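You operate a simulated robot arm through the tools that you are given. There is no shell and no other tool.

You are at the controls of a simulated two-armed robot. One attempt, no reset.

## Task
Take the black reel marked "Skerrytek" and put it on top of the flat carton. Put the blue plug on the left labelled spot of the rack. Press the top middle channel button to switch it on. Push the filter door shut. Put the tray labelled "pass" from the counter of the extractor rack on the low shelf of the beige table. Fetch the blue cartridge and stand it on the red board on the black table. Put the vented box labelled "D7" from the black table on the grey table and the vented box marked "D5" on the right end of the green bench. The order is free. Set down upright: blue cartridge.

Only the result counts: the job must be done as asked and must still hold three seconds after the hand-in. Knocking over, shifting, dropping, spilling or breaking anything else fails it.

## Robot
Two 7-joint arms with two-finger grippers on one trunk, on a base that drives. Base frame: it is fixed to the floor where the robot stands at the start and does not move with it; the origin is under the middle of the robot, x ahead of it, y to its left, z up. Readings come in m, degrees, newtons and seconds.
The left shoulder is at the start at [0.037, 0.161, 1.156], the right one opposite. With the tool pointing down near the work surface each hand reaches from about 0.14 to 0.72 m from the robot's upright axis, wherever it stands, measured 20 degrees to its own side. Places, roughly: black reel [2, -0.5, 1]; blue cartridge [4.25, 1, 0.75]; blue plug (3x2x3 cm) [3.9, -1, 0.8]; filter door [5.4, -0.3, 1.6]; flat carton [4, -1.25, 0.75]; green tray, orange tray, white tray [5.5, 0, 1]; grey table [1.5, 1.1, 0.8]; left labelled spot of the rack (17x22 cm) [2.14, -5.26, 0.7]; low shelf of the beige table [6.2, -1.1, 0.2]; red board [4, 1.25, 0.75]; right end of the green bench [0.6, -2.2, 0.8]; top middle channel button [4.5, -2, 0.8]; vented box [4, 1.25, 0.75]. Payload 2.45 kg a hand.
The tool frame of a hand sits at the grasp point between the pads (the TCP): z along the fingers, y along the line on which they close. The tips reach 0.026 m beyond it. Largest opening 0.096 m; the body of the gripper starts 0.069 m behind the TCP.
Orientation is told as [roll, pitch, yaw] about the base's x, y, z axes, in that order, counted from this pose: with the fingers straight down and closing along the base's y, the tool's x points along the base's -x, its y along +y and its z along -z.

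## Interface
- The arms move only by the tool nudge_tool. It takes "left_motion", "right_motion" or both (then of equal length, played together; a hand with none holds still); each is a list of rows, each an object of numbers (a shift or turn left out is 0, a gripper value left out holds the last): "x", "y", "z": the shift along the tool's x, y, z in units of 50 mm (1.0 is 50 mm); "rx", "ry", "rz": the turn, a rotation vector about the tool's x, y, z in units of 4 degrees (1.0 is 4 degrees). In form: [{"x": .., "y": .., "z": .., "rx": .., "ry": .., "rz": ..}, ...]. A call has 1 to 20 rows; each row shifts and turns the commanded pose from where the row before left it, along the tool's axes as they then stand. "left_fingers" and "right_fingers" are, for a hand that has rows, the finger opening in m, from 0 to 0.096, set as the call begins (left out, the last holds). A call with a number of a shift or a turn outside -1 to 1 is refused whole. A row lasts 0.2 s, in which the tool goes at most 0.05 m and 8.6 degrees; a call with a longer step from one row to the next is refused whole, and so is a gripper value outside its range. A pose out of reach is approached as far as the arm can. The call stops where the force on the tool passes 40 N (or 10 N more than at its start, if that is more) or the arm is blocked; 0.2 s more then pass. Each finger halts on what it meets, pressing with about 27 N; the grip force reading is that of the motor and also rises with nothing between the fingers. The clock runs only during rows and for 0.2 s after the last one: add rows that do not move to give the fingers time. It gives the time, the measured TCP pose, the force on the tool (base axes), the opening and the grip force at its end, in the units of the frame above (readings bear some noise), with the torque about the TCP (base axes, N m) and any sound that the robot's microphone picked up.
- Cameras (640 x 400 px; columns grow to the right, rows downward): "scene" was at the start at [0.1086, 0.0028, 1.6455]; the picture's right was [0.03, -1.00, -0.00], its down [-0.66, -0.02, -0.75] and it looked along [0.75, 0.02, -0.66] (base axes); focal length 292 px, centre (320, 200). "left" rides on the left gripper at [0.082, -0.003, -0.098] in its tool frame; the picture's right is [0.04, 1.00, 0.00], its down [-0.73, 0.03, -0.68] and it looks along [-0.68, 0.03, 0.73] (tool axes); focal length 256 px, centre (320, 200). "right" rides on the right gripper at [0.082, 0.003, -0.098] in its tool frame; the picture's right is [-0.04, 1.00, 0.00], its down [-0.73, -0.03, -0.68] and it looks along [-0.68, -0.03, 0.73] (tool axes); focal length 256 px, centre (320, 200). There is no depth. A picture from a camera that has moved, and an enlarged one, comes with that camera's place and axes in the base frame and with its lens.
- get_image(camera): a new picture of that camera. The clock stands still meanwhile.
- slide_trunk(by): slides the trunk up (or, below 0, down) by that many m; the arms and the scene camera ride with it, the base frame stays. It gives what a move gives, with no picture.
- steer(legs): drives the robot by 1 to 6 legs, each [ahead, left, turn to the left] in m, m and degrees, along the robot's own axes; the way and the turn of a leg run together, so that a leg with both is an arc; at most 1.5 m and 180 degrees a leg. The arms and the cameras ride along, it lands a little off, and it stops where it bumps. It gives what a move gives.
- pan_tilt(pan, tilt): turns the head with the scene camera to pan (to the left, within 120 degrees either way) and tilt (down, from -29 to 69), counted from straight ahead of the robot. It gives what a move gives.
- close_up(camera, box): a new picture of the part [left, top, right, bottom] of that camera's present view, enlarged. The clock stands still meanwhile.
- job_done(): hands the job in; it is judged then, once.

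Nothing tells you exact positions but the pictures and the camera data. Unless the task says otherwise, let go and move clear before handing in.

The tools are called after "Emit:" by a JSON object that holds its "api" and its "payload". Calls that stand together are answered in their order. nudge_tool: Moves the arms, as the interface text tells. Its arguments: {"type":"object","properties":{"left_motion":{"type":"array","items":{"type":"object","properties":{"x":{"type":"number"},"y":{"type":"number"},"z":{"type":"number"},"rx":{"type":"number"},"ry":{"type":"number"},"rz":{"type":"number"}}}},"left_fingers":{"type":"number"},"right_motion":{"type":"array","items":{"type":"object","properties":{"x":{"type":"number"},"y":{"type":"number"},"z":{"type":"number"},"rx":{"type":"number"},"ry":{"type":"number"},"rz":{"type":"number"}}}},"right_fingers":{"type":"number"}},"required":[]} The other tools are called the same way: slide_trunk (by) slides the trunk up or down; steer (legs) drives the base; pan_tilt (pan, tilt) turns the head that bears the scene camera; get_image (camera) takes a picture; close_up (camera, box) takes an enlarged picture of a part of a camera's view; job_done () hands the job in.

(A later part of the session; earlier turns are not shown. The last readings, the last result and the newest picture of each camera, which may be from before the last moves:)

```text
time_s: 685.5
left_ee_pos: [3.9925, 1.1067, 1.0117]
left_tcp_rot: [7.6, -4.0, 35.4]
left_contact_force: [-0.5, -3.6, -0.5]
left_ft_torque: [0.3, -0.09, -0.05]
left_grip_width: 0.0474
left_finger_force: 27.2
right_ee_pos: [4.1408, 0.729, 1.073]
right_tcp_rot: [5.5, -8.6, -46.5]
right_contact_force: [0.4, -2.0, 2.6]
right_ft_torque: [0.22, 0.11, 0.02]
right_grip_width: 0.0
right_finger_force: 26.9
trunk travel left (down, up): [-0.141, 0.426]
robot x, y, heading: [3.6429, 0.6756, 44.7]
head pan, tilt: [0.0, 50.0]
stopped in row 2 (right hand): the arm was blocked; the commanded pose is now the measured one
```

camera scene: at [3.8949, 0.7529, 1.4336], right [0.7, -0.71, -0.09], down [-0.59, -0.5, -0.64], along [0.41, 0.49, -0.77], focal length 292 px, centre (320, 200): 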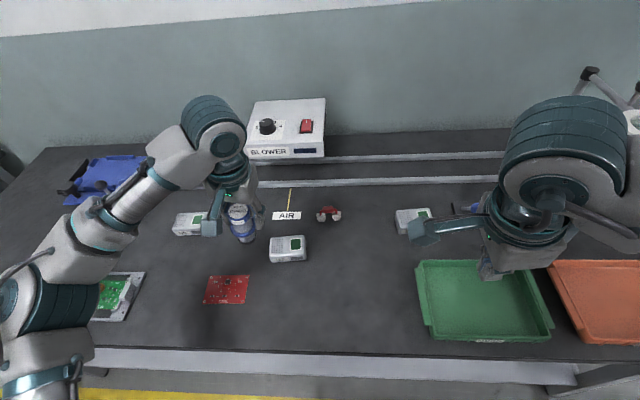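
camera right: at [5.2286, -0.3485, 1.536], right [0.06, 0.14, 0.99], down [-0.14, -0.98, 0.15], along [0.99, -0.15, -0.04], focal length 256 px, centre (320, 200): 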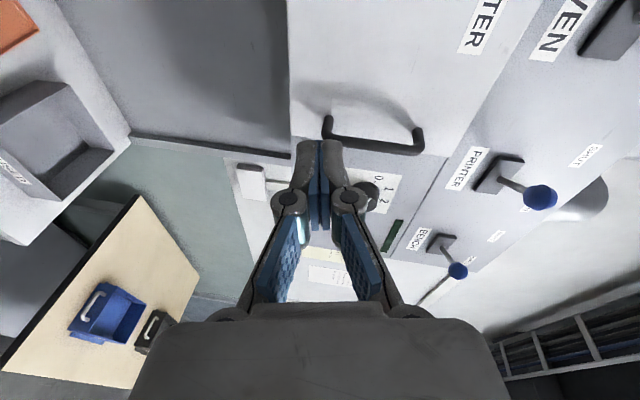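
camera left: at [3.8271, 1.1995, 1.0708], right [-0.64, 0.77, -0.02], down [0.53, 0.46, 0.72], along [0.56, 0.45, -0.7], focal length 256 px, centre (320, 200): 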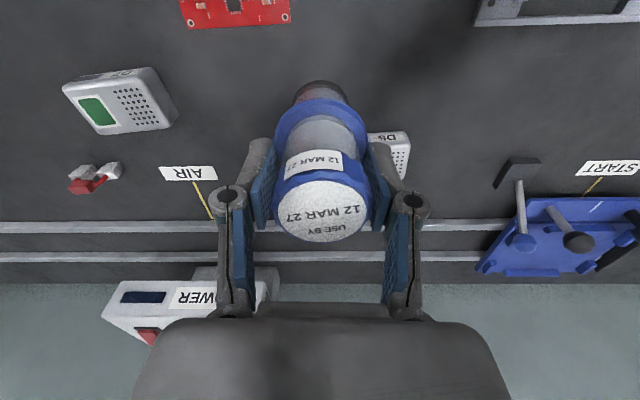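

Emit:
{"api": "pan_tilt", "payload": {"pan": 60, "tilt": 50}}

Emit:
{"api": "pan_tilt", "payload": {"pan": -60, "tilt": 50}}

Emit:
{"api": "pan_tilt", "payload": {"pan": 60, "tilt": 50}}

Emit:
{"api": "pan_tilt", "payload": {"pan": -60, "tilt": 50}}

Emit:
{"api": "pan_tilt", "payload": {"pan": 60, "tilt": 50}}

Emit:
{"api": "pan_tilt", "payload": {"pan": 0, "tilt": 50}}

Emit:
{"api": "pan_tilt", "payload": {"pan": 20, "tilt": 50}}

Emit:
{"api": "get_image", "payload": {"camera": "scene"}}

```text
time_s: 686.8
left_ee_pos: [3.8961, 1.2154, 0.9934]
left_tcp_rot: [1.1, -4.4, 36.9]
left_contact_force: [-1.6, 4.6, -1.4]
left_ft_torque: [-0.29, -0.11, 0.01]
left_grip_width: 0.0478
left_finger_force: 27.0
right_ee_pos: [4.0416, 0.8422, 1.0965]
right_tcp_rot: [5.2, -15.6, -45.7]
right_contact_force: [-1.1, 1.0, 0.7]
right_ft_torque: [-0.12, -0.07, 0.01]
right_grip_width: 0.0001
right_finger_force: 26.9
trunk travel left (down, up): [-0.141, 0.426]
robot x, y, heading: [3.6249, 0.6914, 44.6]
head pan, tilt: [60.0, 50.0]
```

```text
time_s: 688.8
left_ee_pos: [3.9566, 1.1549, 1.0008]
left_tcp_rot: [4.6, -3.8, 36.3]
left_contact_force: [-0.7, -1.0, -1.5]
left_ft_torque: [0.1, -0.05, -0.05]
left_grip_width: 0.0475
left_finger_force: 26.7
right_ee_pos: [4.1047, 0.7819, 1.0809]
right_tcp_rot: [5.0, -11.6, -45.9]
right_contact_force: [0.1, -0.2, 1.3]
right_ft_torque: [0.03, 0.04, 0.0]
right_grip_width: 0.0
right_finger_force: 27.4
trunk travel left (down, up): [-0.141, 0.426]
robot x, y, heading: [3.635, 0.6789, 44.7]
head pan, tilt: [-60.0, 50.0]
```

```text
time_s: 690.8
left_ee_pos: [3.9486, 1.1642, 0.9976]
left_tcp_rot: [4.5, -3.4, 36.6]
left_contact_force: [1.0, -0.5, -3.4]
left_ft_torque: [0.02, 0.01, 0.01]
left_grip_width: 0.0476
left_finger_force: 27.6
right_ee_pos: [4.0992, 0.7888, 1.0794]
right_tcp_rot: [4.7, -12.1, -45.8]
right_contact_force: [0.2, 0.9, -0.1]
right_ft_torque: [0.05, 0.05, -0.01]
right_grip_width: 0.0
right_finger_force: 27.1
trunk travel left (down, up): [-0.141, 0.426]
robot x, y, heading: [3.6335, 0.6802, 44.7]
head pan, tilt: [60.0, 50.0]
```

```text
time_s: 692.8
left_ee_pos: [3.9232, 1.1909, 0.9947]
left_tcp_rot: [2.5, -3.8, 36.9]
left_contact_force: [-0.6, 2.0, -3.0]
left_ft_torque: [-0.11, -0.04, 0.01]
left_grip_width: 0.0475
left_finger_force: 27.2
right_ee_pos: [4.071, 0.8178, 1.0881]
right_tcp_rot: [4.9, -13.9, -45.7]
right_contact_force: [-0.5, 1.4, 0.1]
right_ft_torque: [-0.07, -0.1, 0.0]
right_grip_width: 0.0
right_finger_force: 26.1
trunk travel left (down, up): [-0.141, 0.426]
robot x, y, heading: [3.6285, 0.6834, 44.7]
head pan, tilt: [-60.0, 50.0]
```

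```text
time_s: 694.8
left_ee_pos: [3.966, 1.146, 1.0006]
left_tcp_rot: [5.4, -3.3, 36.2]
left_contact_force: [1.0, -2.0, -2.4]
left_ft_torque: [0.18, 0.03, -0.01]
left_grip_width: 0.0478
left_finger_force: 26.3
right_ee_pos: [4.116, 0.7704, 1.0758]
right_tcp_rot: [4.7, -10.9, -45.9]
right_contact_force: [1.1, -0.6, 0.1]
right_ft_torque: [0.09, 0.1, 0.0]
right_grip_width: 0.0
right_finger_force: 27.1
trunk travel left (down, up): [-0.141, 0.426]
robot x, y, heading: [3.6362, 0.6755, 44.8]
head pan, tilt: [60.0, 50.0]
```

```text
time_s: 696.1
left_ee_pos: [3.9226, 1.1907, 0.9967]
left_tcp_rot: [2.6, -3.8, 36.9]
left_contact_force: [-0.7, 3.2, -2.3]
left_ft_torque: [-0.15, -0.07, 0.0]
left_grip_width: 0.0475
left_finger_force: 26.9
right_ee_pos: [4.0686, 0.8172, 1.088]
right_tcp_rot: [4.9, -14.0, -45.7]
right_contact_force: [-0.9, 0.4, -0.7]
right_ft_torque: [-0.09, -0.11, 0.01]
right_grip_width: 0.0
right_finger_force: 27.3
trunk travel left (down, up): [-0.141, 0.426]
robot x, y, heading: [3.63, 0.6841, 44.9]
head pan, tilt: [0.0, 50.0]
```

```text
time_s: 697.0
left_ee_pos: [3.9231, 1.1893, 0.9952]
left_tcp_rot: [2.6, -3.9, 36.9]
left_contact_force: [-0.9, 3.0, -2.3]
left_ft_torque: [-0.13, -0.08, -0.01]
left_grip_width: 0.0475
left_finger_force: 27.2
right_ee_pos: [4.0704, 0.8159, 1.087]
right_tcp_rot: [4.9, -13.8, -45.6]
right_contact_force: [-1.1, 0.8, 0.4]
right_ft_torque: [-0.13, -0.12, 0.02]
right_grip_width: 0.0
right_finger_force: 26.7
trunk travel left (down, up): [-0.141, 0.426]
robot x, y, heading: [3.6304, 0.688, 44.9]
head pan, tilt: [20.0, 50.0]
```

```text
taken
camera scene: at [3.7577, 0.8998, 1.4345], right [0.91, -0.42, 0.02], down [-0.32, -0.71, -0.63], along [0.28, 0.57, -0.77], focal length 292 px, centre (320, 200)
```

scene: 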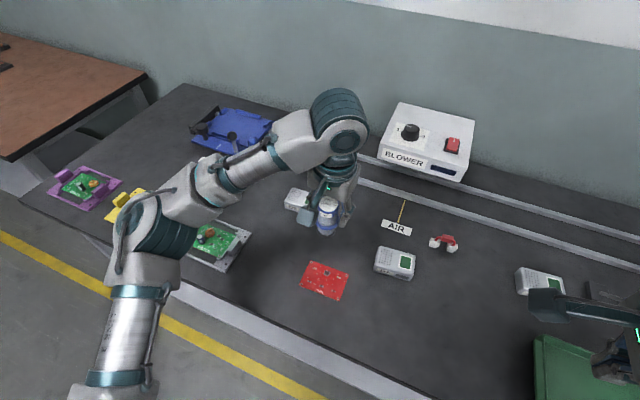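

Emit:
{"api": "pan_tilt", "payload": {"pan": -60, "tilt": 50}}

Emit:
{"api": "pan_tilt", "payload": {"pan": 60, "tilt": 50}}

Emit:
{"api": "pan_tilt", "payload": {"pan": -60, "tilt": 50}}

Emit:
{"api": "pan_tilt", "payload": {"pan": 60, "tilt": 50}}

Emit:
{"api": "pan_tilt", "payload": {"pan": -60, "tilt": 50}}

Emit:
{"api": "pan_tilt", "payload": {"pan": 60, "tilt": 50}}

Emit:
{"api": "pan_tilt", "payload": {"pan": -60, "tilt": 50}}

Emit:
{"api": "pan_tilt", "payload": {"pan": 10, "tilt": 50}}

Emit:
{"api": "get_image", "payload": {"camera": "scene"}}

Emit:
{"api": "get_image", "payload": {"camera": "left"}}

```text
time_s: 698.5
left_ee_pos: [3.924, 1.189, 0.9944]
left_tcp_rot: [2.9, -3.7, 36.9]
left_contact_force: [0.3, 1.9, -3.4]
left_ft_torque: [-0.14, -0.04, 0.0]
left_grip_width: 0.0475
left_finger_force: 26.9
right_ee_pos: [4.0721, 0.8165, 1.0872]
right_tcp_rot: [4.9, -13.8, -45.5]
right_contact_force: [-0.7, 0.7, 0.3]
right_ft_torque: [-0.05, -0.07, 0.03]
right_grip_width: 0.0
right_finger_force: 27.0
trunk travel left (down, up): [-0.141, 0.426]
robot x, y, heading: [3.6314, 0.6887, 44.9]
head pan, tilt: [-60.0, 50.0]
```

```text
time_s: 700.5
left_ee_pos: [3.9513, 1.1618, 0.9989]
left_tcp_rot: [4.4, -3.6, 36.4]
left_contact_force: [-0.1, -1.4, -2.9]
left_ft_torque: [0.11, 0.02, -0.01]
left_grip_width: 0.0476
left_finger_force: 26.9
right_ee_pos: [4.1014, 0.7867, 1.0796]
right_tcp_rot: [4.7, -11.9, -45.9]
right_contact_force: [0.7, 0.1, 0.4]
right_ft_torque: [0.03, 0.04, 0.02]
right_grip_width: 0.0
right_finger_force: 26.9
trunk travel left (down, up): [-0.141, 0.426]
robot x, y, heading: [3.634, 0.678, 44.8]
head pan, tilt: [60.0, 50.0]
```

```text
time_s: 702.5
left_ee_pos: [3.9429, 1.1688, 0.9981]
left_tcp_rot: [4.1, -3.4, 36.4]
left_contact_force: [-0.1, 0.4, -2.2]
left_ft_torque: [0.04, 0.02, 0.01]
left_grip_width: 0.0478
left_finger_force: 26.4
right_ee_pos: [4.0924, 0.7954, 1.0832]
right_tcp_rot: [4.6, -12.4, -45.6]
right_contact_force: [-0.5, 0.3, 0.3]
right_ft_torque: [-0.02, -0.01, 0.01]
right_grip_width: 0.0
right_finger_force: 26.6
trunk travel left (down, up): [-0.141, 0.426]
robot x, y, heading: [3.632, 0.6828, 45.0]
head pan, tilt: [-60.0, 50.0]
```

```text
time_s: 704.5
left_ee_pos: [3.9336, 1.1778, 0.996]
left_tcp_rot: [3.5, -3.7, 36.8]
left_contact_force: [-0.2, 0.7, -2.8]
left_ft_torque: [-0.04, -0.07, 0.02]
left_grip_width: 0.0476
left_finger_force: 27.4
right_ee_pos: [4.0833, 0.8041, 1.0857]
right_tcp_rot: [4.8, -13.1, -45.7]
right_contact_force: [0.2, 0.4, -0.3]
right_ft_torque: [-0.01, -0.01, -0.02]
right_grip_width: 0.0
right_finger_force: 27.0
trunk travel left (down, up): [-0.141, 0.426]
robot x, y, heading: [3.6322, 0.6848, 44.9]
head pan, tilt: [60.0, 50.0]
```

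```text
time_s: 706.5
left_ee_pos: [3.9489, 1.1629, 0.999]
left_tcp_rot: [4.3, -3.7, 36.5]
left_contact_force: [0.6, -0.9, -2.6]
left_ft_torque: [0.06, 0.01, 0.02]
left_grip_width: 0.0477
left_finger_force: 27.3
right_ee_pos: [4.0991, 0.7882, 1.0803]
right_tcp_rot: [4.8, -12.0, -45.8]
right_contact_force: [0.1, -0.1, -0.6]
right_ft_torque: [0.04, 0.07, 0.01]
right_grip_width: 0.0002
right_finger_force: 27.0
trunk travel left (down, up): [-0.141, 0.426]
robot x, y, heading: [3.6355, 0.6813, 44.9]
head pan, tilt: [-60.0, 50.0]
```

```text
time_s: 708.5
left_ee_pos: [3.9398, 1.1729, 0.9975]
left_tcp_rot: [3.8, -3.6, 36.7]
left_contact_force: [0.3, 0.7, -3.0]
left_ft_torque: [-0.02, -0.01, -0.01]
left_grip_width: 0.0475
left_finger_force: 26.9
right_ee_pos: [4.0894, 0.7992, 1.0827]
right_tcp_rot: [4.8, -12.6, -45.7]
right_contact_force: [0.3, 0.0, -0.3]
right_ft_torque: [0.0, -0.01, -0.01]
right_grip_width: 0.0
right_finger_force: 26.9
trunk travel left (down, up): [-0.141, 0.426]
robot x, y, heading: [3.6373, 0.679, 44.9]
head pan, tilt: [60.0, 50.0]
```

```text
time_s: 710.5
left_ee_pos: [3.9417, 1.1709, 0.9976]
left_tcp_rot: [4.1, -3.6, 36.6]
left_contact_force: [-0.3, -0.8, -2.6]
left_ft_torque: [0.04, -0.04, -0.02]
left_grip_width: 0.0476
left_finger_force: 26.7
right_ee_pos: [4.0918, 0.7955, 1.0835]
right_tcp_rot: [4.6, -12.5, -45.9]
right_contact_force: [-0.3, 0.8, -0.3]
right_ft_torque: [-0.01, -0.01, 0.0]
right_grip_width: 0.0003
right_finger_force: 26.3
trunk travel left (down, up): [-0.141, 0.426]
robot x, y, heading: [3.6315, 0.6862, 44.7]
head pan, tilt: [-60.0, 50.0]
```

```text
time_s: 711.9
left_ee_pos: [3.9411, 1.17, 0.9975]
left_tcp_rot: [4.0, -3.6, 36.5]
left_contact_force: [0.2, 0.6, -1.4]
left_ft_torque: [0.02, -0.05, 0.02]
left_grip_width: 0.0477
left_finger_force: 27.3
right_ee_pos: [4.0918, 0.7963, 1.0825]
right_tcp_rot: [4.7, -12.5, -45.7]
right_contact_force: [-0.4, 1.1, -0.2]
right_ft_torque: [-0.01, -0.01, 0.03]
right_grip_width: 0.0
right_finger_force: 26.6
trunk travel left (down, up): [-0.141, 0.426]
robot x, y, heading: [3.6317, 0.6772, 44.8]
head pan, tilt: [10.0, 50.0]
```

```text
taken
camera scene: at [3.7984, 0.8639, 1.4356], right [0.82, -0.58, 0.0], down [-0.45, -0.63, -0.64], along [0.37, 0.52, -0.77], focal length 292 px, centre (320, 200)
```

scene: 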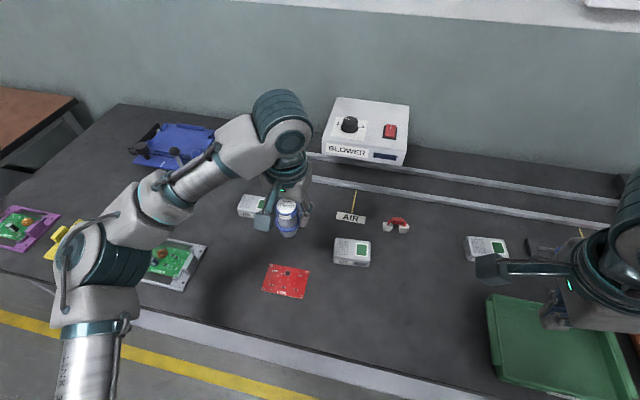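

```text
taken
camera left: at [3.8774, 1.11, 1.0914], right [-0.63, 0.77, 0.07], down [0.56, 0.4, 0.72], along [0.53, 0.49, -0.69], focal length 256 px, centre (320, 200)
```

left: 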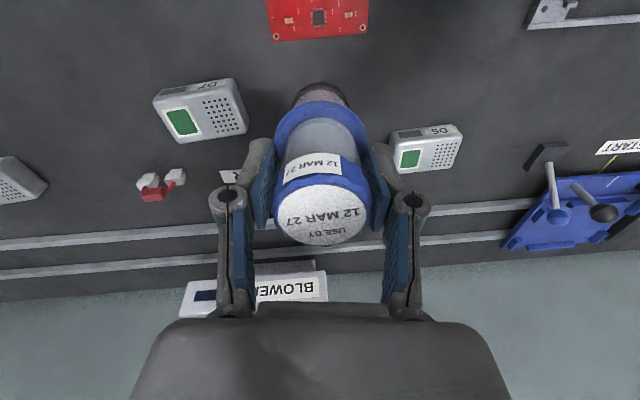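

Settled, and everything on the table looks in place. Measuring the red board.

Emit:
{"api": "nudge_tool", "payload": {"left_motion": [{"rx": 0.3, "ry": 0.3}, {"rx": 0.4, "ry": 0.3}, {"rx": 0.3, "ry": 0.3}, {}, {}, {}, {}]}}

Emit:
{"api": "close_up", "payload": {"camera": "scene", "box": [240, 190, 340, 310]}}

Emit:
{"api": "close_up", "payload": {"camera": "left", "box": [240, 0, 400, 100]}}

```text
time_s: 713.5
left_ee_pos: [3.943, 1.1695, 0.998]
left_tcp_rot: [0.0, 0.0, 36.7]
left_contact_force: [0.9, -0.1, -2.7]
left_ft_torque: [0.05, -0.05, 0.0]
left_grip_width: 0.0476
left_finger_force: 27.1
right_ee_pos: [4.0905, 0.7966, 1.084]
right_tcp_rot: [4.9, -12.6, -45.8]
right_contact_force: [0.3, 0.3, 0.2]
right_ft_torque: [-0.02, 0.0, -0.04]
right_grip_width: 0.0
right_finger_force: 27.0
trunk travel left (down, up): [-0.141, 0.426]
robot x, y, heading: [3.6332, 0.681, 44.8]
head pan, tilt: [10.0, 50.0]
```

```text
3.33 times, centred on (290, 250) of scene
camera zoom: at [3.7983, 0.864, 1.4356], right [0.82, -0.58, 0.0], down [-0.44, -0.63, -0.64], along [0.37, 0.52, -0.77], focal length 975 px, centre (420, 33)
```

zoom: 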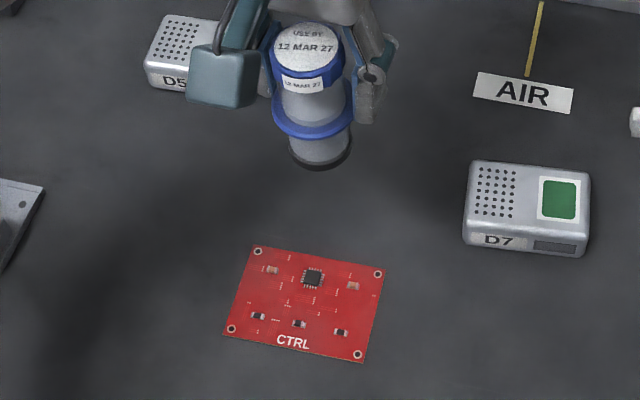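

```text
4.00 times, centred on (320, 50) of left
camera zoom: at [3.8783, 1.1189, 1.0976], right [-0.63, 0.78, 0.0], down [0.57, 0.46, 0.68], along [0.53, 0.43, -0.73], focal length 1024 px, centre (320, 800)
```

zoom: 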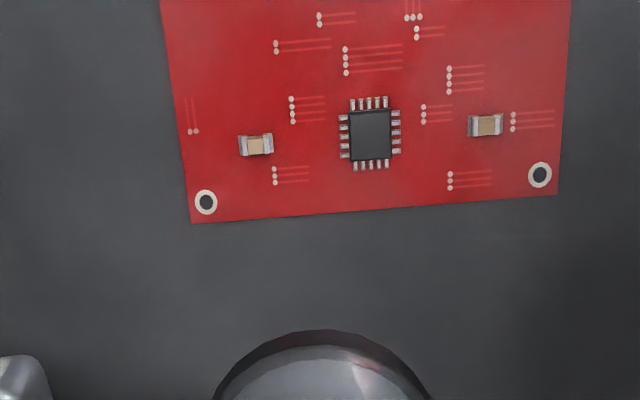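

Board centre is about [3.909, 1.162]. Moving the cartridge over it and lowering part-way.

Emit:
{"api": "nudge_tool", "payload": {"left_motion": [{"x": 0.1, "y": 0.04}, {"x": 0.2, "y": 0.1}, {"x": 0.2, "y": 0.1}, {"x": 0.13, "y": 0.05}, {"z": 0.2}, {"z": 0.4}, {"z": 0.5}, {"z": 0.4}, {"z": 0.3}, {"z": 0.1}, {}, {}]}}

Emit:
{"api": "close_up", "payload": {"camera": "scene", "box": [230, 200, 350, 320]}}

Emit:
{"api": "get_image", "payload": {"camera": "left"}}

```text
time_s: 716.1
left_ee_pos: [3.9095, 1.163, 0.9007]
left_tcp_rot: [0.0, 0.0, 36.7]
left_contact_force: [0.5, 0.5, -3.4]
left_ft_torque: [0.02, 0.03, 0.02]
left_grip_width: 0.0474
left_finger_force: 26.7
right_ee_pos: [4.0921, 0.796, 1.0832]
right_tcp_rot: [4.8, -12.5, -45.9]
right_contact_force: [0.0, 0.1, -0.3]
right_ft_torque: [0.03, 0.0, -0.01]
right_grip_width: 0.0
right_finger_force: 27.7
trunk travel left (down, up): [-0.141, 0.426]
robot x, y, heading: [3.631, 0.6804, 44.7]
head pan, tilt: [10.0, 50.0]
```

```text
3.33 times, centred on (290, 260) of scene
camera zoom: at [3.798, 0.8642, 1.4356], right [0.82, -0.58, 0.0], down [-0.44, -0.63, -0.64], along [0.37, 0.52, -0.77], focal length 975 px, centre (420, 0)
```

zoom: 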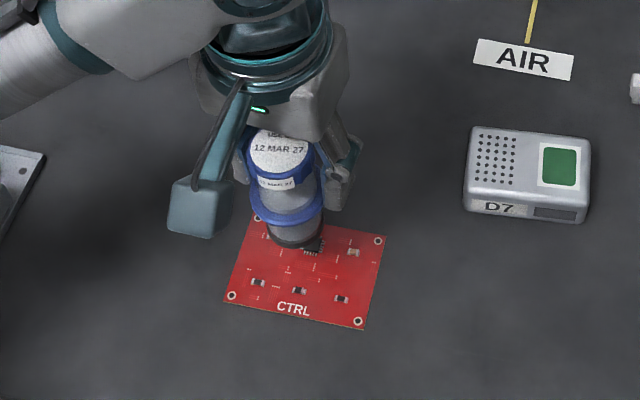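

```text
taken
camera left: at [3.8452, 1.112, 1.0015], right [-0.63, 0.78, 0.0], down [0.57, 0.46, 0.68], along [0.53, 0.43, -0.73], focal length 256 px, centre (320, 200)
```

left: 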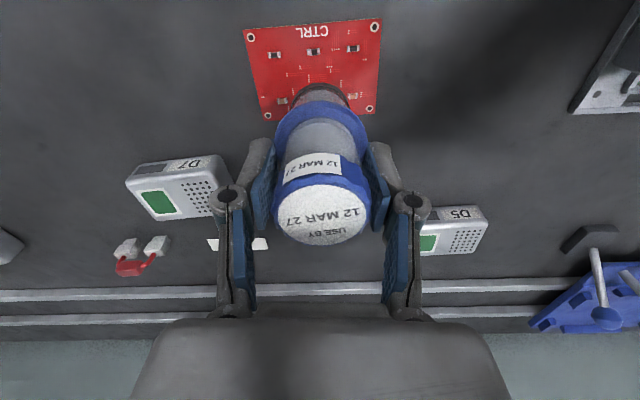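

Emit:
{"api": "nudge_tool", "payload": {"left_motion": [{"z": 0.2}, {"z": 0.3}, {"z": 0.2}, {"z": 0.1}, {}]}}

Emit:
{"api": "nudge_tool", "payload": {"left_motion": [{"z": 0.06}, {"z": 0.04}, {}]}}

Emit:
{"api": "close_up", "payload": {"camera": "scene", "box": [230, 200, 350, 320]}}

```text
time_s: 717.3
left_ee_pos: [3.9069, 1.1634, 0.862]
left_tcp_rot: [0.0, 0.0, 36.7]
left_contact_force: [-0.7, 0.8, -1.8]
left_ft_torque: [0.04, 0.0, 0.0]
left_grip_width: 0.0476
left_finger_force: 27.0
right_ee_pos: [4.0901, 0.7963, 1.0836]
right_tcp_rot: [4.8, -12.5, -45.9]
right_contact_force: [-0.2, -0.3, 0.4]
right_ft_torque: [0.04, -0.01, -0.01]
right_grip_width: 0.0
right_finger_force: 26.4
trunk travel left (down, up): [-0.141, 0.426]
robot x, y, heading: [3.6327, 0.6832, 44.6]
head pan, tilt: [10.0, 50.0]
```

```text
time_s: 718.1
left_ee_pos: [3.9072, 1.1631, 0.8574]
left_tcp_rot: [-0.1, 0.0, 36.8]
left_contact_force: [0.2, 0.1, -2.2]
left_ft_torque: [0.02, -0.03, 0.01]
left_grip_width: 0.0476
left_finger_force: 26.7
right_ee_pos: [4.0917, 0.7962, 1.0817]
right_tcp_rot: [4.8, -12.5, -45.8]
right_contact_force: [1.4, 0.3, 0.3]
right_ft_torque: [0.0, 0.0, -0.02]
right_grip_width: 0.0001
right_finger_force: 27.2
trunk travel left (down, up): [-0.141, 0.426]
robot x, y, heading: [3.632, 0.6798, 44.9]
head pan, tilt: [10.0, 50.0]
```

```text
3.33 times, centred on (290, 260) of scene
camera zoom: at [3.798, 0.8641, 1.4356], right [0.82, -0.58, 0.0], down [-0.44, -0.63, -0.64], along [0.37, 0.52, -0.77], focal length 975 px, centre (420, 0)
```

zoom: 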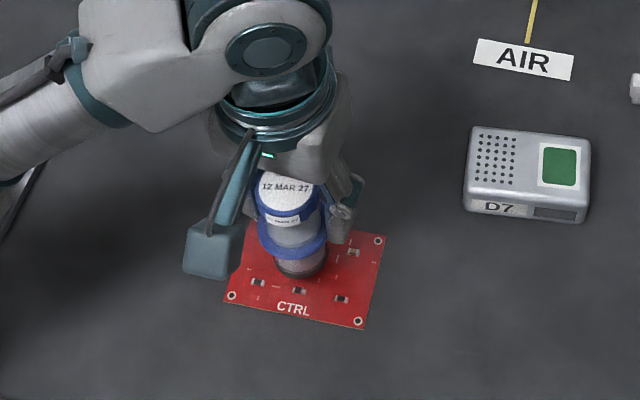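

Emit:
{"api": "nudge_tool", "payload": {"left_motion": [{"z": 0.04}, {"z": 0.04}, {}]}}

Emit:
{"api": "nudge_tool", "payload": {"left_motion": [{"z": 0.04}, {"z": 0.04}, {}]}}

```text
time_s: 718.9
left_ee_pos: [3.9085, 1.163, 0.8523]
left_tcp_rot: [0.0, 0.0, 36.7]
left_contact_force: [-0.2, 0.1, -2.1]
left_ft_torque: [-0.01, 0.01, 0.01]
left_grip_width: 0.0474
left_finger_force: 27.2
right_ee_pos: [4.0911, 0.7969, 1.0833]
right_tcp_rot: [4.8, -12.5, -45.8]
right_contact_force: [0.6, -0.2, 1.2]
right_ft_torque: [0.02, 0.05, 0.06]
right_grip_width: 0.0
right_finger_force: 27.2
trunk travel left (down, up): [-0.141, 0.426]
robot x, y, heading: [3.6295, 0.6816, 44.8]
head pan, tilt: [10.0, 50.0]
```

```text
time_s: 719.7
left_ee_pos: [3.9081, 1.162, 0.8499]
left_tcp_rot: [0.0, -0.1, 36.7]
left_contact_force: [-0.3, -0.5, -1.9]
left_ft_torque: [0.0, -0.04, -0.03]
left_grip_width: 0.0477
left_finger_force: 26.6
right_ee_pos: [4.0908, 0.7954, 1.0829]
right_tcp_rot: [4.8, -12.5, -45.8]
right_contact_force: [0.4, 0.5, 0.0]
right_ft_torque: [-0.01, -0.02, -0.02]
right_grip_width: 0.0002
right_finger_force: 26.6
trunk travel left (down, up): [-0.141, 0.426]
robot x, y, heading: [3.631, 0.6838, 44.6]
head pan, tilt: [10.0, 50.0]
```

Emit:
{"api": "nudge_tool", "payload": {"left_motion": [{"z": 0.04}, {"z": 0.03}, {}]}}

Emit:
{"api": "nudge_tool", "payload": {"left_motion": [{"z": 0.03}, {}]}}

Emit:
{"api": "close_up", "payload": {"camera": "scene", "box": [250, 230, 330, 310]}}

```text
time_s: 720.5
left_ee_pos: [3.9085, 1.162, 0.8465]
left_tcp_rot: [-0.1, 0.0, 36.6]
left_contact_force: [-0.2, -0.2, -0.4]
left_ft_torque: [0.07, 0.03, 0.01]
left_grip_width: 0.0479
left_finger_force: 26.6
right_ee_pos: [4.0906, 0.7954, 1.0831]
right_tcp_rot: [4.7, -12.5, -45.8]
right_contact_force: [-0.5, -1.2, -0.4]
right_ft_torque: [0.02, 0.01, 0.03]
right_grip_width: 0.0
right_finger_force: 27.2
trunk travel left (down, up): [-0.141, 0.426]
robot x, y, heading: [3.6323, 0.68, 44.9]
head pan, tilt: [10.0, 50.0]
```

```text
time_s: 721.1
left_ee_pos: [3.9082, 1.1612, 0.8464]
left_tcp_rot: [0.0, -0.2, 36.6]
left_contact_force: [1.1, 1.5, 10.0]
left_ft_torque: [0.12, 0.08, 0.0]
left_grip_width: 0.0476
left_finger_force: 27.3
right_ee_pos: [4.0912, 0.7952, 1.0831]
right_tcp_rot: [4.8, -12.5, -45.9]
right_contact_force: [-0.3, 0.1, 0.0]
right_ft_torque: [0.0, -0.06, 0.01]
right_grip_width: 0.0002
right_finger_force: 27.0
trunk travel left (down, up): [-0.141, 0.426]
robot x, y, heading: [3.6286, 0.6809, 44.7]
head pan, tilt: [10.0, 50.0]
```

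```text
5.00 times, centred on (290, 270) of scene
camera zoom: at [3.7968, 0.8623, 1.4362], right [0.82, -0.58, 0.0], down [-0.44, -0.63, -0.64], along [0.37, 0.52, -0.77], focal length 1463 px, centre (470, -150)
```

zoom: 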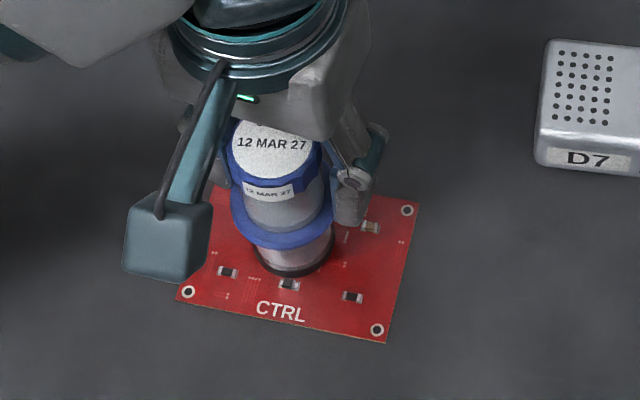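

Contact (10 N). Releasing the cartridge.

Emit:
{"api": "nudge_tool", "payload": {"left_motion": [{"z": -0.02}, {}, {}, {}], "left_fingers": 0.075}}

Emit:
{"api": "nudge_tool", "payload": {"left_motion": [{"z": -0.1}, {"z": -0.2}, {"z": -0.35}, {"z": -0.45}, {"z": -0.45}, {"z": -0.4}, {"z": -0.2}, {}]}}

Emit:
{"api": "get_image", "payload": {"camera": "left"}}

Emit:
{"api": "close_up", "payload": {"camera": "scene", "box": [230, 200, 350, 320]}}

```text
time_s: 722.1
left_ee_pos: [3.9082, 1.1627, 0.8471]
left_tcp_rot: [0.0, 0.1, 36.7]
left_contact_force: [-1.1, 0.1, 0.7]
left_ft_torque: [-0.02, 0.01, 0.0]
left_grip_width: 0.0749
left_finger_force: 0.0
right_ee_pos: [4.0907, 0.7965, 1.0826]
right_tcp_rot: [4.9, -12.5, -45.8]
right_contact_force: [0.5, 0.3, 0.3]
right_ft_torque: [0.0, -0.01, 0.0]
right_grip_width: 0.0002
right_finger_force: 26.7
trunk travel left (down, up): [-0.141, 0.426]
robot x, y, heading: [3.6292, 0.6823, 44.8]
head pan, tilt: [10.0, 50.0]
```

```text
time_s: 723.9
left_ee_pos: [3.9071, 1.1632, 0.9535]
left_tcp_rot: [0.0, -0.1, 36.7]
left_contact_force: [1.1, -0.1, 0.5]
left_ft_torque: [0.0, 0.0, 0.02]
left_grip_width: 0.0751
left_finger_force: 0.0
right_ee_pos: [4.0914, 0.7969, 1.0828]
right_tcp_rot: [4.8, -12.5, -45.8]
right_contact_force: [-0.4, -0.5, 0.6]
right_ft_torque: [0.0, -0.01, 0.01]
right_grip_width: 0.0
right_finger_force: 27.2
trunk travel left (down, up): [-0.141, 0.426]
robot x, y, heading: [3.6335, 0.6833, 45.1]
head pan, tilt: [10.0, 50.0]
```

```text
taken
camera left: at [3.8441, 1.1121, 1.0525], right [-0.63, 0.78, 0.0], down [0.57, 0.46, 0.68], along [0.53, 0.43, -0.73], focal length 256 px, centre (320, 200)
```

left: 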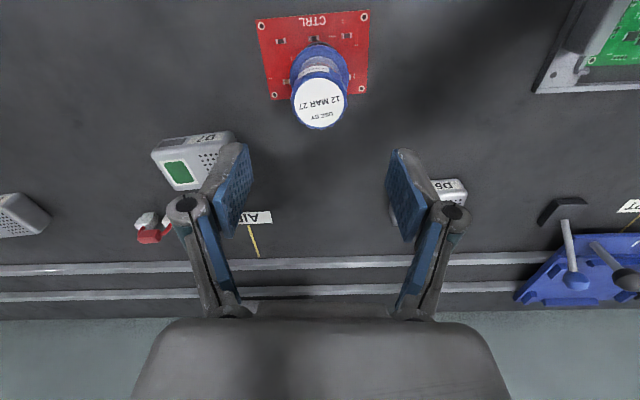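

```text
3.33 times, centred on (290, 260) of scene
camera zoom: at [3.7979, 0.8638, 1.4356], right [0.82, -0.58, 0.0], down [-0.44, -0.63, -0.64], along [0.37, 0.52, -0.77], focal length 975 px, centre (420, 0)
```

zoom: 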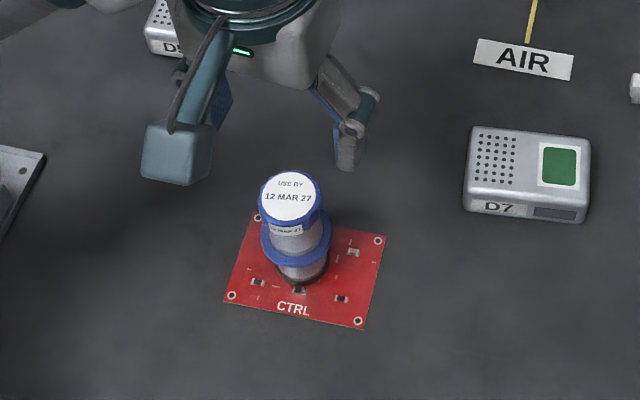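

The cartridge stands upright on the red board. Now the right hand: level it, open, and move over D7 (≈[4.084, 1.121]); its closing axis already matches the box's short side.

Emit:
{"api": "nudge_tool", "payload": {"right_motion": [{"rx": 0.3, "ry": 0.7}, {"rx": 0.3, "ry": 0.8}, {"rx": 0.3, "ry": 0.8}, {"rx": 0.3, "ry": 0.8}, {"x": 0.15, "y": 0.15}, {"x": 0.35, "y": 0.35}, {"x": 0.5, "y": 0.45}, {"x": 0.55, "y": 0.5}, {"x": 0.55, "y": 0.5}, {"x": 0.55, "y": 0.5}, {"x": 0.55, "y": 0.5}, {"x": 0.55, "y": 0.5}, {"x": 0.5, "y": 0.45}, {"x": 0.35, "y": 0.35}, {"x": 0.15, "y": 0.17}, {}, {}, {}], "right_fingers": 0.085}}

Emit:
{"api": "pan_tilt", "payload": {"pan": 60, "tilt": 50}}

Emit:
{"api": "pan_tilt", "payload": {"pan": 0, "tilt": 50}}

Emit:
{"api": "get_image", "payload": {"camera": "right"}}

Emit:
{"api": "get_image", "payload": {"camera": "scene"}}

```text
time_s: 727.7
left_ee_pos: [3.906, 1.1647, 0.9532]
left_tcp_rot: [-0.3, -0.1, 36.8]
left_contact_force: [1.0, 0.3, 0.8]
left_ft_torque: [0.0, 0.01, -0.02]
left_grip_width: 0.0752
left_finger_force: 0.0
right_ee_pos: [4.0774, 1.1106, 1.0832]
right_tcp_rot: [-0.1, -0.2, -45.2]
right_contact_force: [0.7, 0.1, -0.3]
right_ft_torque: [-0.01, 0.01, 0.04]
right_grip_width: 0.085
right_finger_force: 0.0
right hand out of reach, approached as far as the arm can: row 15
trunk travel left (down, up): [-0.141, 0.426]
robot x, y, heading: [3.632, 0.681, 44.6]
head pan, tilt: [10.0, 50.0]
```

```text
time_s: 728.9
left_ee_pos: [3.9068, 1.1643, 0.9518]
left_tcp_rot: [-0.2, -0.1, 36.7]
left_contact_force: [0.7, -0.8, -0.8]
left_ft_torque: [0.0, 0.01, -0.01]
left_grip_width: 0.0749
left_finger_force: 0.0
right_ee_pos: [4.0781, 1.1109, 1.0846]
right_tcp_rot: [0.0, -0.2, -45.3]
right_contact_force: [-0.1, -0.3, -0.6]
right_ft_torque: [0.04, -0.02, 0.03]
right_grip_width: 0.0849
right_finger_force: 0.0
trunk travel left (down, up): [-0.141, 0.426]
robot x, y, heading: [3.6324, 0.6834, 44.8]
head pan, tilt: [60.0, 50.0]
```

```text
time_s: 730.2
left_ee_pos: [3.9065, 1.1645, 0.9541]
left_tcp_rot: [-0.1, 0.1, 36.7]
left_contact_force: [-0.4, 0.0, 0.5]
left_ft_torque: [-0.02, 0.01, 0.01]
left_grip_width: 0.0752
left_finger_force: 0.0
right_ee_pos: [4.0786, 1.1105, 1.0842]
right_tcp_rot: [0.1, -0.2, -45.3]
right_contact_force: [-0.6, -0.2, 1.0]
right_ft_torque: [0.02, -0.06, -0.02]
right_grip_width: 0.0851
right_finger_force: 0.1
trunk travel left (down, up): [-0.141, 0.426]
robot x, y, heading: [3.6322, 0.685, 44.8]
head pan, tilt: [0.0, 50.0]
```

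```text
taken
camera right: at [4.0234, 1.1722, 1.1823], right [0.74, 0.67, 0.0], down [0.49, -0.54, 0.68], along [0.46, -0.5, -0.73], focal length 256 px, centre (320, 200)
```

right: 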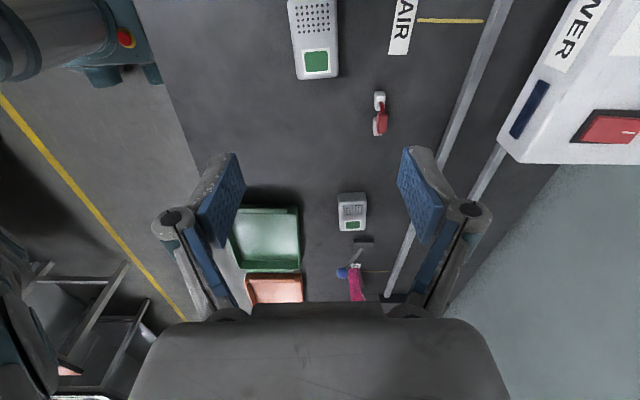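

```text
taken
camera scene: at [3.8069, 0.8581, 1.4355], right [0.7, -0.71, 0.0], down [-0.55, -0.54, -0.64], along [0.45, 0.45, -0.77], focal length 292 px, centre (320, 200)
```

scene: 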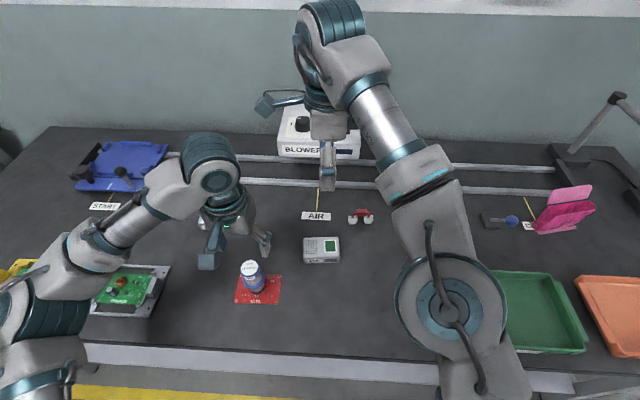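

Emit:
{"api": "nudge_tool", "payload": {"left_motion": [{"z": -0.2, "y": 0.2}, {"z": -0.3, "y": 0.4}, {"z": -0.3, "y": 0.5}, {"z": -0.3, "y": 0.5, "x": 0.2}, {"y": 0.4, "x": 0.3}, {"y": 0.2, "x": 0.2}, {}]}}

Emit:
{"api": "close_up", "payload": {"camera": "right", "box": [240, 0, 400, 100]}}

Emit:
{"api": "close_up", "payload": {"camera": "scene", "box": [270, 130, 390, 280]}}

```text
time_s: 731.8
left_ee_pos: [3.8142, 1.2337, 1.008]
left_tcp_rot: [-0.1, 0.0, 36.7]
left_contact_force: [-0.1, 0.7, -0.3]
left_ft_torque: [-0.01, -0.01, -0.02]
left_grip_width: 0.0753
left_finger_force: 0.1
right_ee_pos: [4.0776, 1.1119, 1.085]
right_tcp_rot: [0.0, -0.1, -45.4]
right_contact_force: [0.2, -0.1, 0.7]
right_ft_torque: [0.02, -0.02, -0.01]
right_grip_width: 0.0851
right_finger_force: 0.0
trunk travel left (down, up): [-0.141, 0.426]
robot x, y, heading: [3.6304, 0.6813, 44.9]
head pan, tilt: [0.0, 50.0]
```

```text
4.00 times, centred on (320, 50) of right
camera zoom: at [4.0238, 1.1722, 1.1822], right [0.74, 0.67, 0.0], down [0.49, -0.54, 0.68], along [0.46, -0.5, -0.73], focal length 1024 px, centre (320, 800)
```

zoom: 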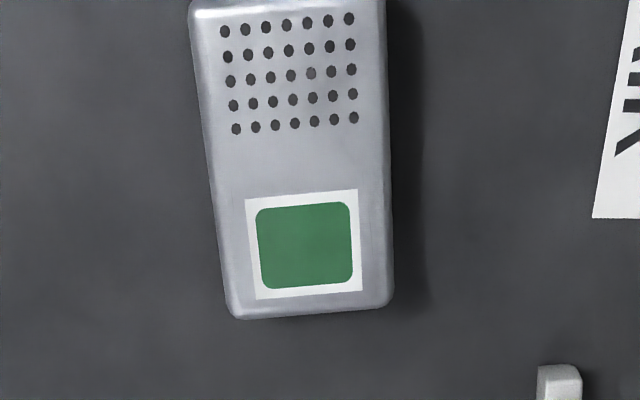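

```text
2.67 times, centred on (330, 205) of scene
camera zoom: at [3.8061, 0.8586, 1.4355], right [0.7, -0.71, 0.0], down [-0.55, -0.54, -0.64], along [0.45, 0.45, -0.77], focal length 780 px, centre (293, 187)
```

zoom: 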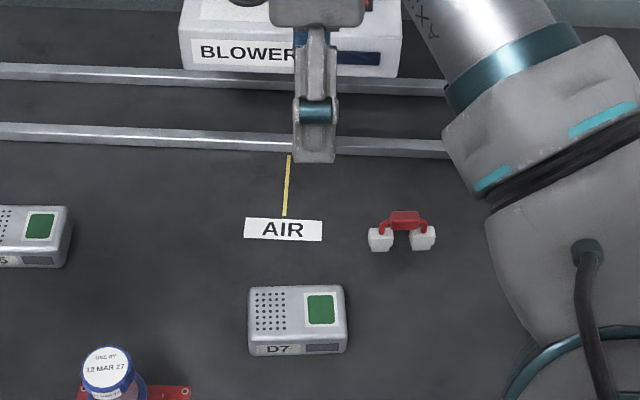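

Emit:
{"api": "nudge_tool", "payload": {"right_motion": [{"z": 0.2, "rz": -0.3}, {"z": 0.4, "rz": -0.3}, {"z": 0.5}, {"z": 0.6}, {"z": 0.6}, {"z": 0.6}, {"z": 0.6}, {"z": 0.6}, {"z": 0.5}, {"z": 0.4}, {"z": 0.2}, {}, {}]}}

Emit:
{"api": "get_image", "payload": {"camera": "right"}}

Emit:
{"api": "close_up", "payload": {"camera": "scene", "box": [230, 180, 390, 300]}}

```text
time_s: 734.6
left_ee_pos: [3.8145, 1.2326, 1.0072]
left_tcp_rot: [-0.1, 0.0, 36.7]
left_contact_force: [-0.1, -0.6, -0.7]
left_ft_torque: [0.0, -0.03, 0.02]
left_grip_width: 0.075
left_finger_force: 0.0
right_ee_pos: [4.0772, 1.1079, 0.8219]
right_tcp_rot: [-0.2, -0.3, -42.9]
right_contact_force: [0.1, -0.3, -0.1]
right_ft_torque: [0.01, -0.03, 0.0]
right_grip_width: 0.0851
right_finger_force: 0.1
trunk travel left (down, up): [-0.141, 0.426]
robot x, y, heading: [3.6341, 0.6784, 44.6]
head pan, tilt: [0.0, 50.0]
```

```text
taken
camera right: at [4.0207, 1.1656, 0.9196], right [0.71, 0.7, 0.0], down [0.52, -0.52, 0.68], along [0.48, -0.48, -0.73], focal length 256 px, centre (320, 200)
```

right: 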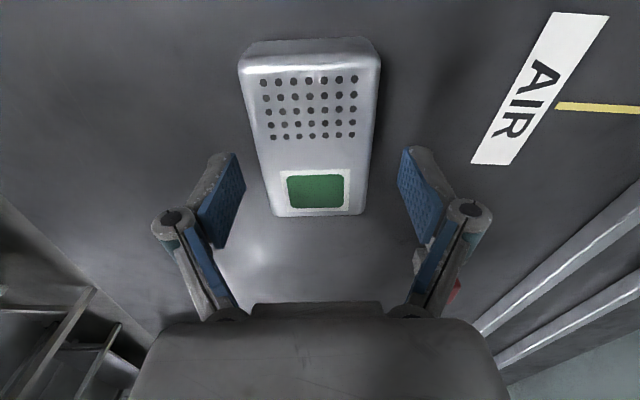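

```text
3.33 times, centred on (310, 240) of scene
camera zoom: at [3.8068, 0.8581, 1.4355], right [0.7, -0.71, 0.0], down [-0.55, -0.54, -0.64], along [0.45, 0.45, -0.77], focal length 975 px, centre (353, 67)
```

zoom: 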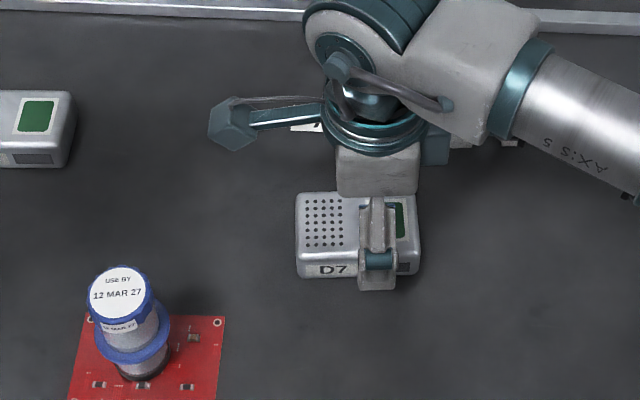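

Emit:
{"api": "nudge_tool", "payload": {"right_motion": [{"x": 0.15}, {"x": 0.2}, {"z": 0.2}, {"z": 0.25}, {"z": 0.2}, {"z": 0.12}, {}]}}

Emit:
{"api": "nudge_tool", "payload": {"right_motion": [{}, {}, {}, {}], "right_fingers": 0.03}}

Emit:
{"api": "get_image", "payload": {"camera": "right"}}

```text
time_s: 736.1
left_ee_pos: [3.8063, 1.2238, 1.0184]
left_tcp_rot: [0.1, -0.8, 36.6]
left_contact_force: [-1.5, -1.0, 0.6]
left_ft_torque: [0.05, -0.06, 0.0]
left_grip_width: 0.0749
left_finger_force: 0.0
right_ee_pos: [4.0589, 1.1127, 0.8035]
right_tcp_rot: [1.2, 0.3, -42.8]
right_contact_force: [-7.4, -11.7, 46.9]
right_ft_torque: [-1.8, 0.81, 0.3]
right_grip_width: 0.0574
right_finger_force: 43.9
trunk travel left (down, up): [-0.141, 0.426]
robot x, y, heading: [3.6339, 0.6855, 44.8]
head pan, tilt: [0.0, 50.0]
stopped in row 7 (right hand): the force on the tool passed its limit at 47 N (the readings are from after the stop); the commanded pose is now the measured one
```

```text
time_s: 736.4
left_ee_pos: [3.8087, 1.2267, 1.0134]
left_tcp_rot: [0.0, -0.3, 36.7]
left_contact_force: [-0.2, 0.1, -0.4]
left_ft_torque: [0.0, 0.0, 0.02]
left_grip_width: 0.0748
left_finger_force: 0.1
right_ee_pos: [4.0597, 1.1139, 0.8028]
right_tcp_rot: [0.8, 0.4, -42.8]
right_contact_force: [-4.8, -14.7, 48.4]
right_ft_torque: [-2.11, 0.59, 0.29]
right_grip_width: 0.0574
right_finger_force: 45.0
trunk travel left (down, up): [-0.141, 0.426]
robot x, y, heading: [3.6328, 0.6807, 44.6]
head pan, tilt: [0.0, 50.0]
stopped in row 1 (right hand): the force on the tool passed its limit at 69 N (the readings are from after the stop); the commanded pose is now the measured one
```

```text
taken
camera right: at [4.0018, 1.1714, 0.9021], right [0.71, 0.71, 0.02], down [0.51, -0.53, 0.67], along [0.48, -0.47, -0.74], focal length 256 px, centre (320, 200)
```

right: 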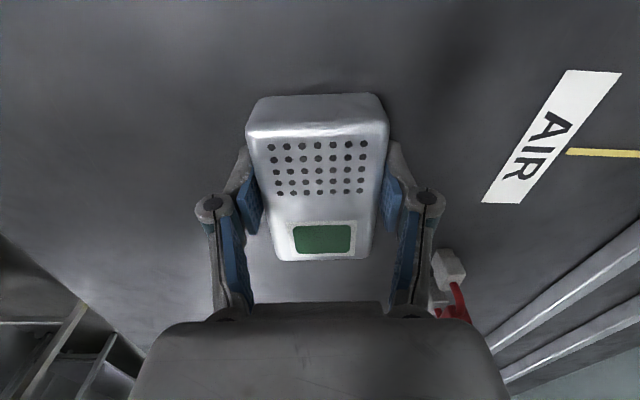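

The fingertips are pressing on the table (it's at z≈0.775). Easing up.

Emit:
{"api": "nudge_tool", "payload": {"right_motion": [{"z": -0.08}, {"z": -0.08}, {}], "right_fingers": 0.085}}

Emit:
{"api": "get_image", "payload": {"camera": "right"}}

```text
time_s: 737.2
left_ee_pos: [3.8104, 1.2302, 1.0092]
left_tcp_rot: [0.0, -0.1, 36.7]
left_contact_force: [0.6, 0.6, 0.5]
left_ft_torque: [0.01, 0.02, 0.03]
left_grip_width: 0.0752
left_finger_force: 0.0
right_ee_pos: [4.0615, 1.1161, 0.8029]
right_tcp_rot: [0.4, 0.2, -42.9]
right_contact_force: [0.9, -0.1, 0.1]
right_ft_torque: [0.01, -0.02, 0.01]
right_grip_width: 0.0852
right_finger_force: 0.1
trunk travel left (down, up): [-0.141, 0.426]
robot x, y, heading: [3.6363, 0.6787, 45.0]
head pan, tilt: [0.0, 50.0]
```

```text
taken
camera right: at [4.0047, 1.1744, 0.9004], right [0.71, 0.71, 0.01], down [0.52, -0.53, 0.68], along [0.48, -0.48, -0.74], focal length 256 px, centre (320, 200)
```

right: 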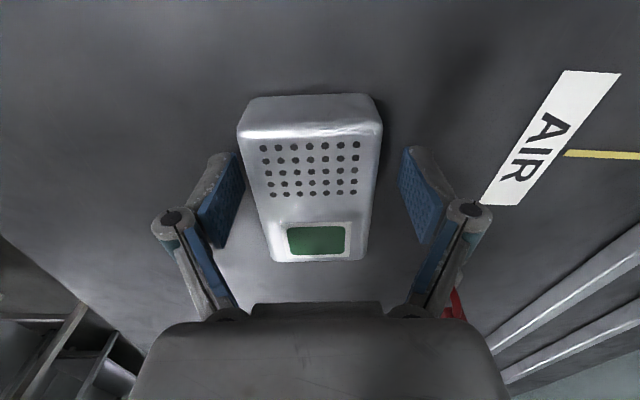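

Emit:
{"api": "nudge_tool", "payload": {"right_motion": [{"z": -0.03, "y": -0.05}, {}, {}, {}, {}], "right_fingers": 0.03}}

Emit:
{"api": "get_image", "payload": {"camera": "right"}}

```text
time_s: 738.4
left_ee_pos: [3.8103, 1.2268, 1.0094]
left_tcp_rot: [-0.1, -0.2, 36.7]
left_contact_force: [-1.4, -0.6, 0.2]
left_ft_torque: [0.01, -0.01, 0.01]
left_grip_width: 0.0747
left_finger_force: 0.1
right_ee_pos: [4.0595, 1.1144, 0.8052]
right_tcp_rot: [0.5, 0.2, -42.8]
right_contact_force: [-0.3, 0.1, -0.2]
right_ft_torque: [0.02, 0.03, 0.0]
right_grip_width: 0.0575
right_finger_force: 26.8
trunk travel left (down, up): [-0.141, 0.426]
robot x, y, heading: [3.6307, 0.6794, 44.8]
head pan, tilt: [0.0, 50.0]
```

```text
taken
camera right: at [4.0016, 1.1723, 0.9035], right [0.71, 0.71, 0.01], down [0.52, -0.53, 0.68], along [0.48, -0.47, -0.74], focal length 256 px, centre (320, 200)
```

right: 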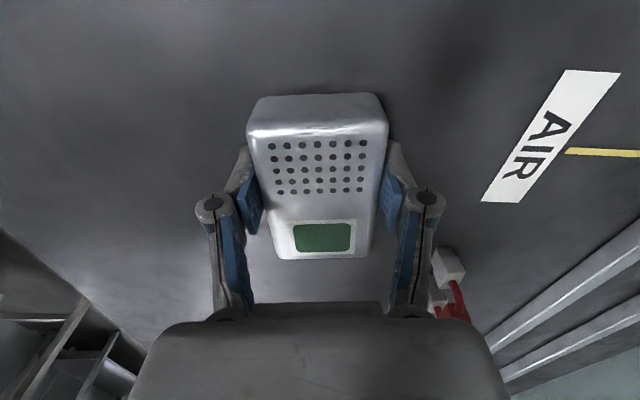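

D7 is gripped. Lifting it and bringing the right hand to the right and back.

Emit:
{"api": "nudge_tool", "payload": {"right_motion": [{"z": -0.15}, {"z": -0.35}, {"z": -0.5}, {"z": -0.6}, {"z": -0.6}, {"z": -0.6}, {"z": -0.6, "y": -0.1}, {"z": -0.5, "y": -0.3}, {"z": -0.3, "y": -0.4, "x": -0.2}, {"y": -0.5, "x": -0.4}, {"y": -0.5, "x": -0.5}, {"y": -0.5, "x": -0.5}, {"y": -0.4, "x": -0.5}, {"y": -0.2, "x": -0.4}, {"x": -0.2}, {}]}}

Emit:
{"api": "pan_tilt", "payload": {"pan": 50, "tilt": 50}}

Emit:
{"api": "pan_tilt", "payload": {"pan": -40, "tilt": 50}}

Emit:
{"api": "pan_tilt", "payload": {"pan": 25, "tilt": 45}}

Emit:
{"api": "get_image", "payload": {"camera": "scene"}}

Emit:
{"api": "get_image", "payload": {"camera": "left"}}

```text
time_s: 741.8
left_ee_pos: [3.8106, 1.2275, 1.0108]
left_tcp_rot: [0.0, -0.3, 36.7]
left_contact_force: [0.2, -0.8, 0.6]
left_ft_torque: [-0.02, -0.01, -0.01]
left_grip_width: 0.075
left_finger_force: 0.1
right_ee_pos: [4.0591, 0.9147, 1.0142]
right_tcp_rot: [0.4, 0.3, -42.9]
right_contact_force: [-0.4, 0.5, -1.4]
right_ft_torque: [0.03, 0.0, -0.02]
right_grip_width: 0.0574
right_finger_force: 26.4
trunk travel left (down, up): [-0.141, 0.426]
robot x, y, heading: [3.6308, 0.6838, 44.7]
head pan, tilt: [0.0, 50.0]
```

```text
time_s: 743.0
left_ee_pos: [3.8111, 1.23, 1.0107]
left_tcp_rot: [0.0, -0.2, 36.9]
left_contact_force: [0.4, 0.8, 1.0]
left_ft_torque: [0.02, -0.01, 0.0]
left_grip_width: 0.0748
left_finger_force: 0.0
right_ee_pos: [4.0578, 0.915, 1.0143]
right_tcp_rot: [0.5, 0.2, -42.8]
right_contact_force: [0.6, 1.0, -1.3]
right_ft_torque: [0.01, 0.01, 0.0]
right_grip_width: 0.0572
right_finger_force: 27.2
trunk travel left (down, up): [-0.141, 0.426]
robot x, y, heading: [3.6336, 0.682, 44.9]
head pan, tilt: [50.0, 50.0]
```

```text
time_s: 744.6
left_ee_pos: [3.8097, 1.2294, 1.0095]
left_tcp_rot: [0.0, -0.2, 36.7]
left_contact_force: [0.8, -0.4, 0.8]
left_ft_torque: [-0.04, 0.0, 0.02]
left_grip_width: 0.0751
left_finger_force: 0.1
right_ee_pos: [4.058, 0.9135, 1.0146]
right_tcp_rot: [0.5, 0.2, -42.7]
right_contact_force: [-0.1, 0.3, -1.7]
right_ft_torque: [0.0, 0.02, 0.0]
right_grip_width: 0.0576
right_finger_force: 27.3
trunk travel left (down, up): [-0.141, 0.426]
robot x, y, heading: [3.633, 0.6824, 44.8]
head pan, tilt: [-40.0, 50.0]
```

```text
time_s: 746.0
left_ee_pos: [3.8102, 1.2292, 1.0096]
left_tcp_rot: [-0.1, -0.2, 36.6]
left_contact_force: [0.1, 0.0, -1.1]
left_ft_torque: [0.01, 0.05, 0.0]
left_grip_width: 0.0751
left_finger_force: 0.1
right_ee_pos: [4.0588, 0.9141, 1.0142]
right_tcp_rot: [0.5, 0.2, -42.8]
right_contact_force: [0.4, 0.1, -1.9]
right_ft_torque: [-0.01, 0.04, -0.01]
right_grip_width: 0.0575
right_finger_force: 26.8
trunk travel left (down, up): [-0.141, 0.426]
robot x, y, heading: [3.6326, 0.6834, 45.1]
head pan, tilt: [25.0, 45.0]
```

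```text
taken
camera scene: at [3.7806, 0.8779, 1.4425], right [0.94, -0.35, 0.0], down [-0.25, -0.67, -0.7], along [0.24, 0.66, -0.71], focal length 292 px, centre (320, 200)
```

scene: 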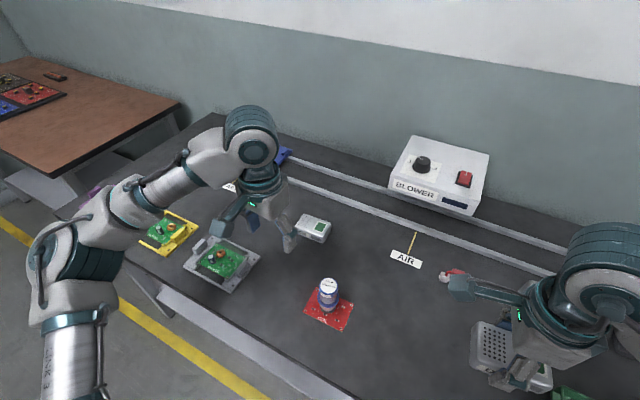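

```text
taken
camera left: at [3.7461, 1.1773, 1.1092], right [-0.63, 0.78, 0.0], down [0.57, 0.46, 0.68], along [0.53, 0.43, -0.73], focal length 256 px, centre (320, 200)
```

left: 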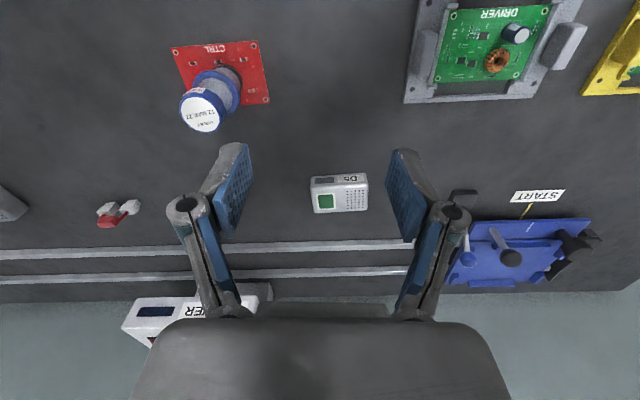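

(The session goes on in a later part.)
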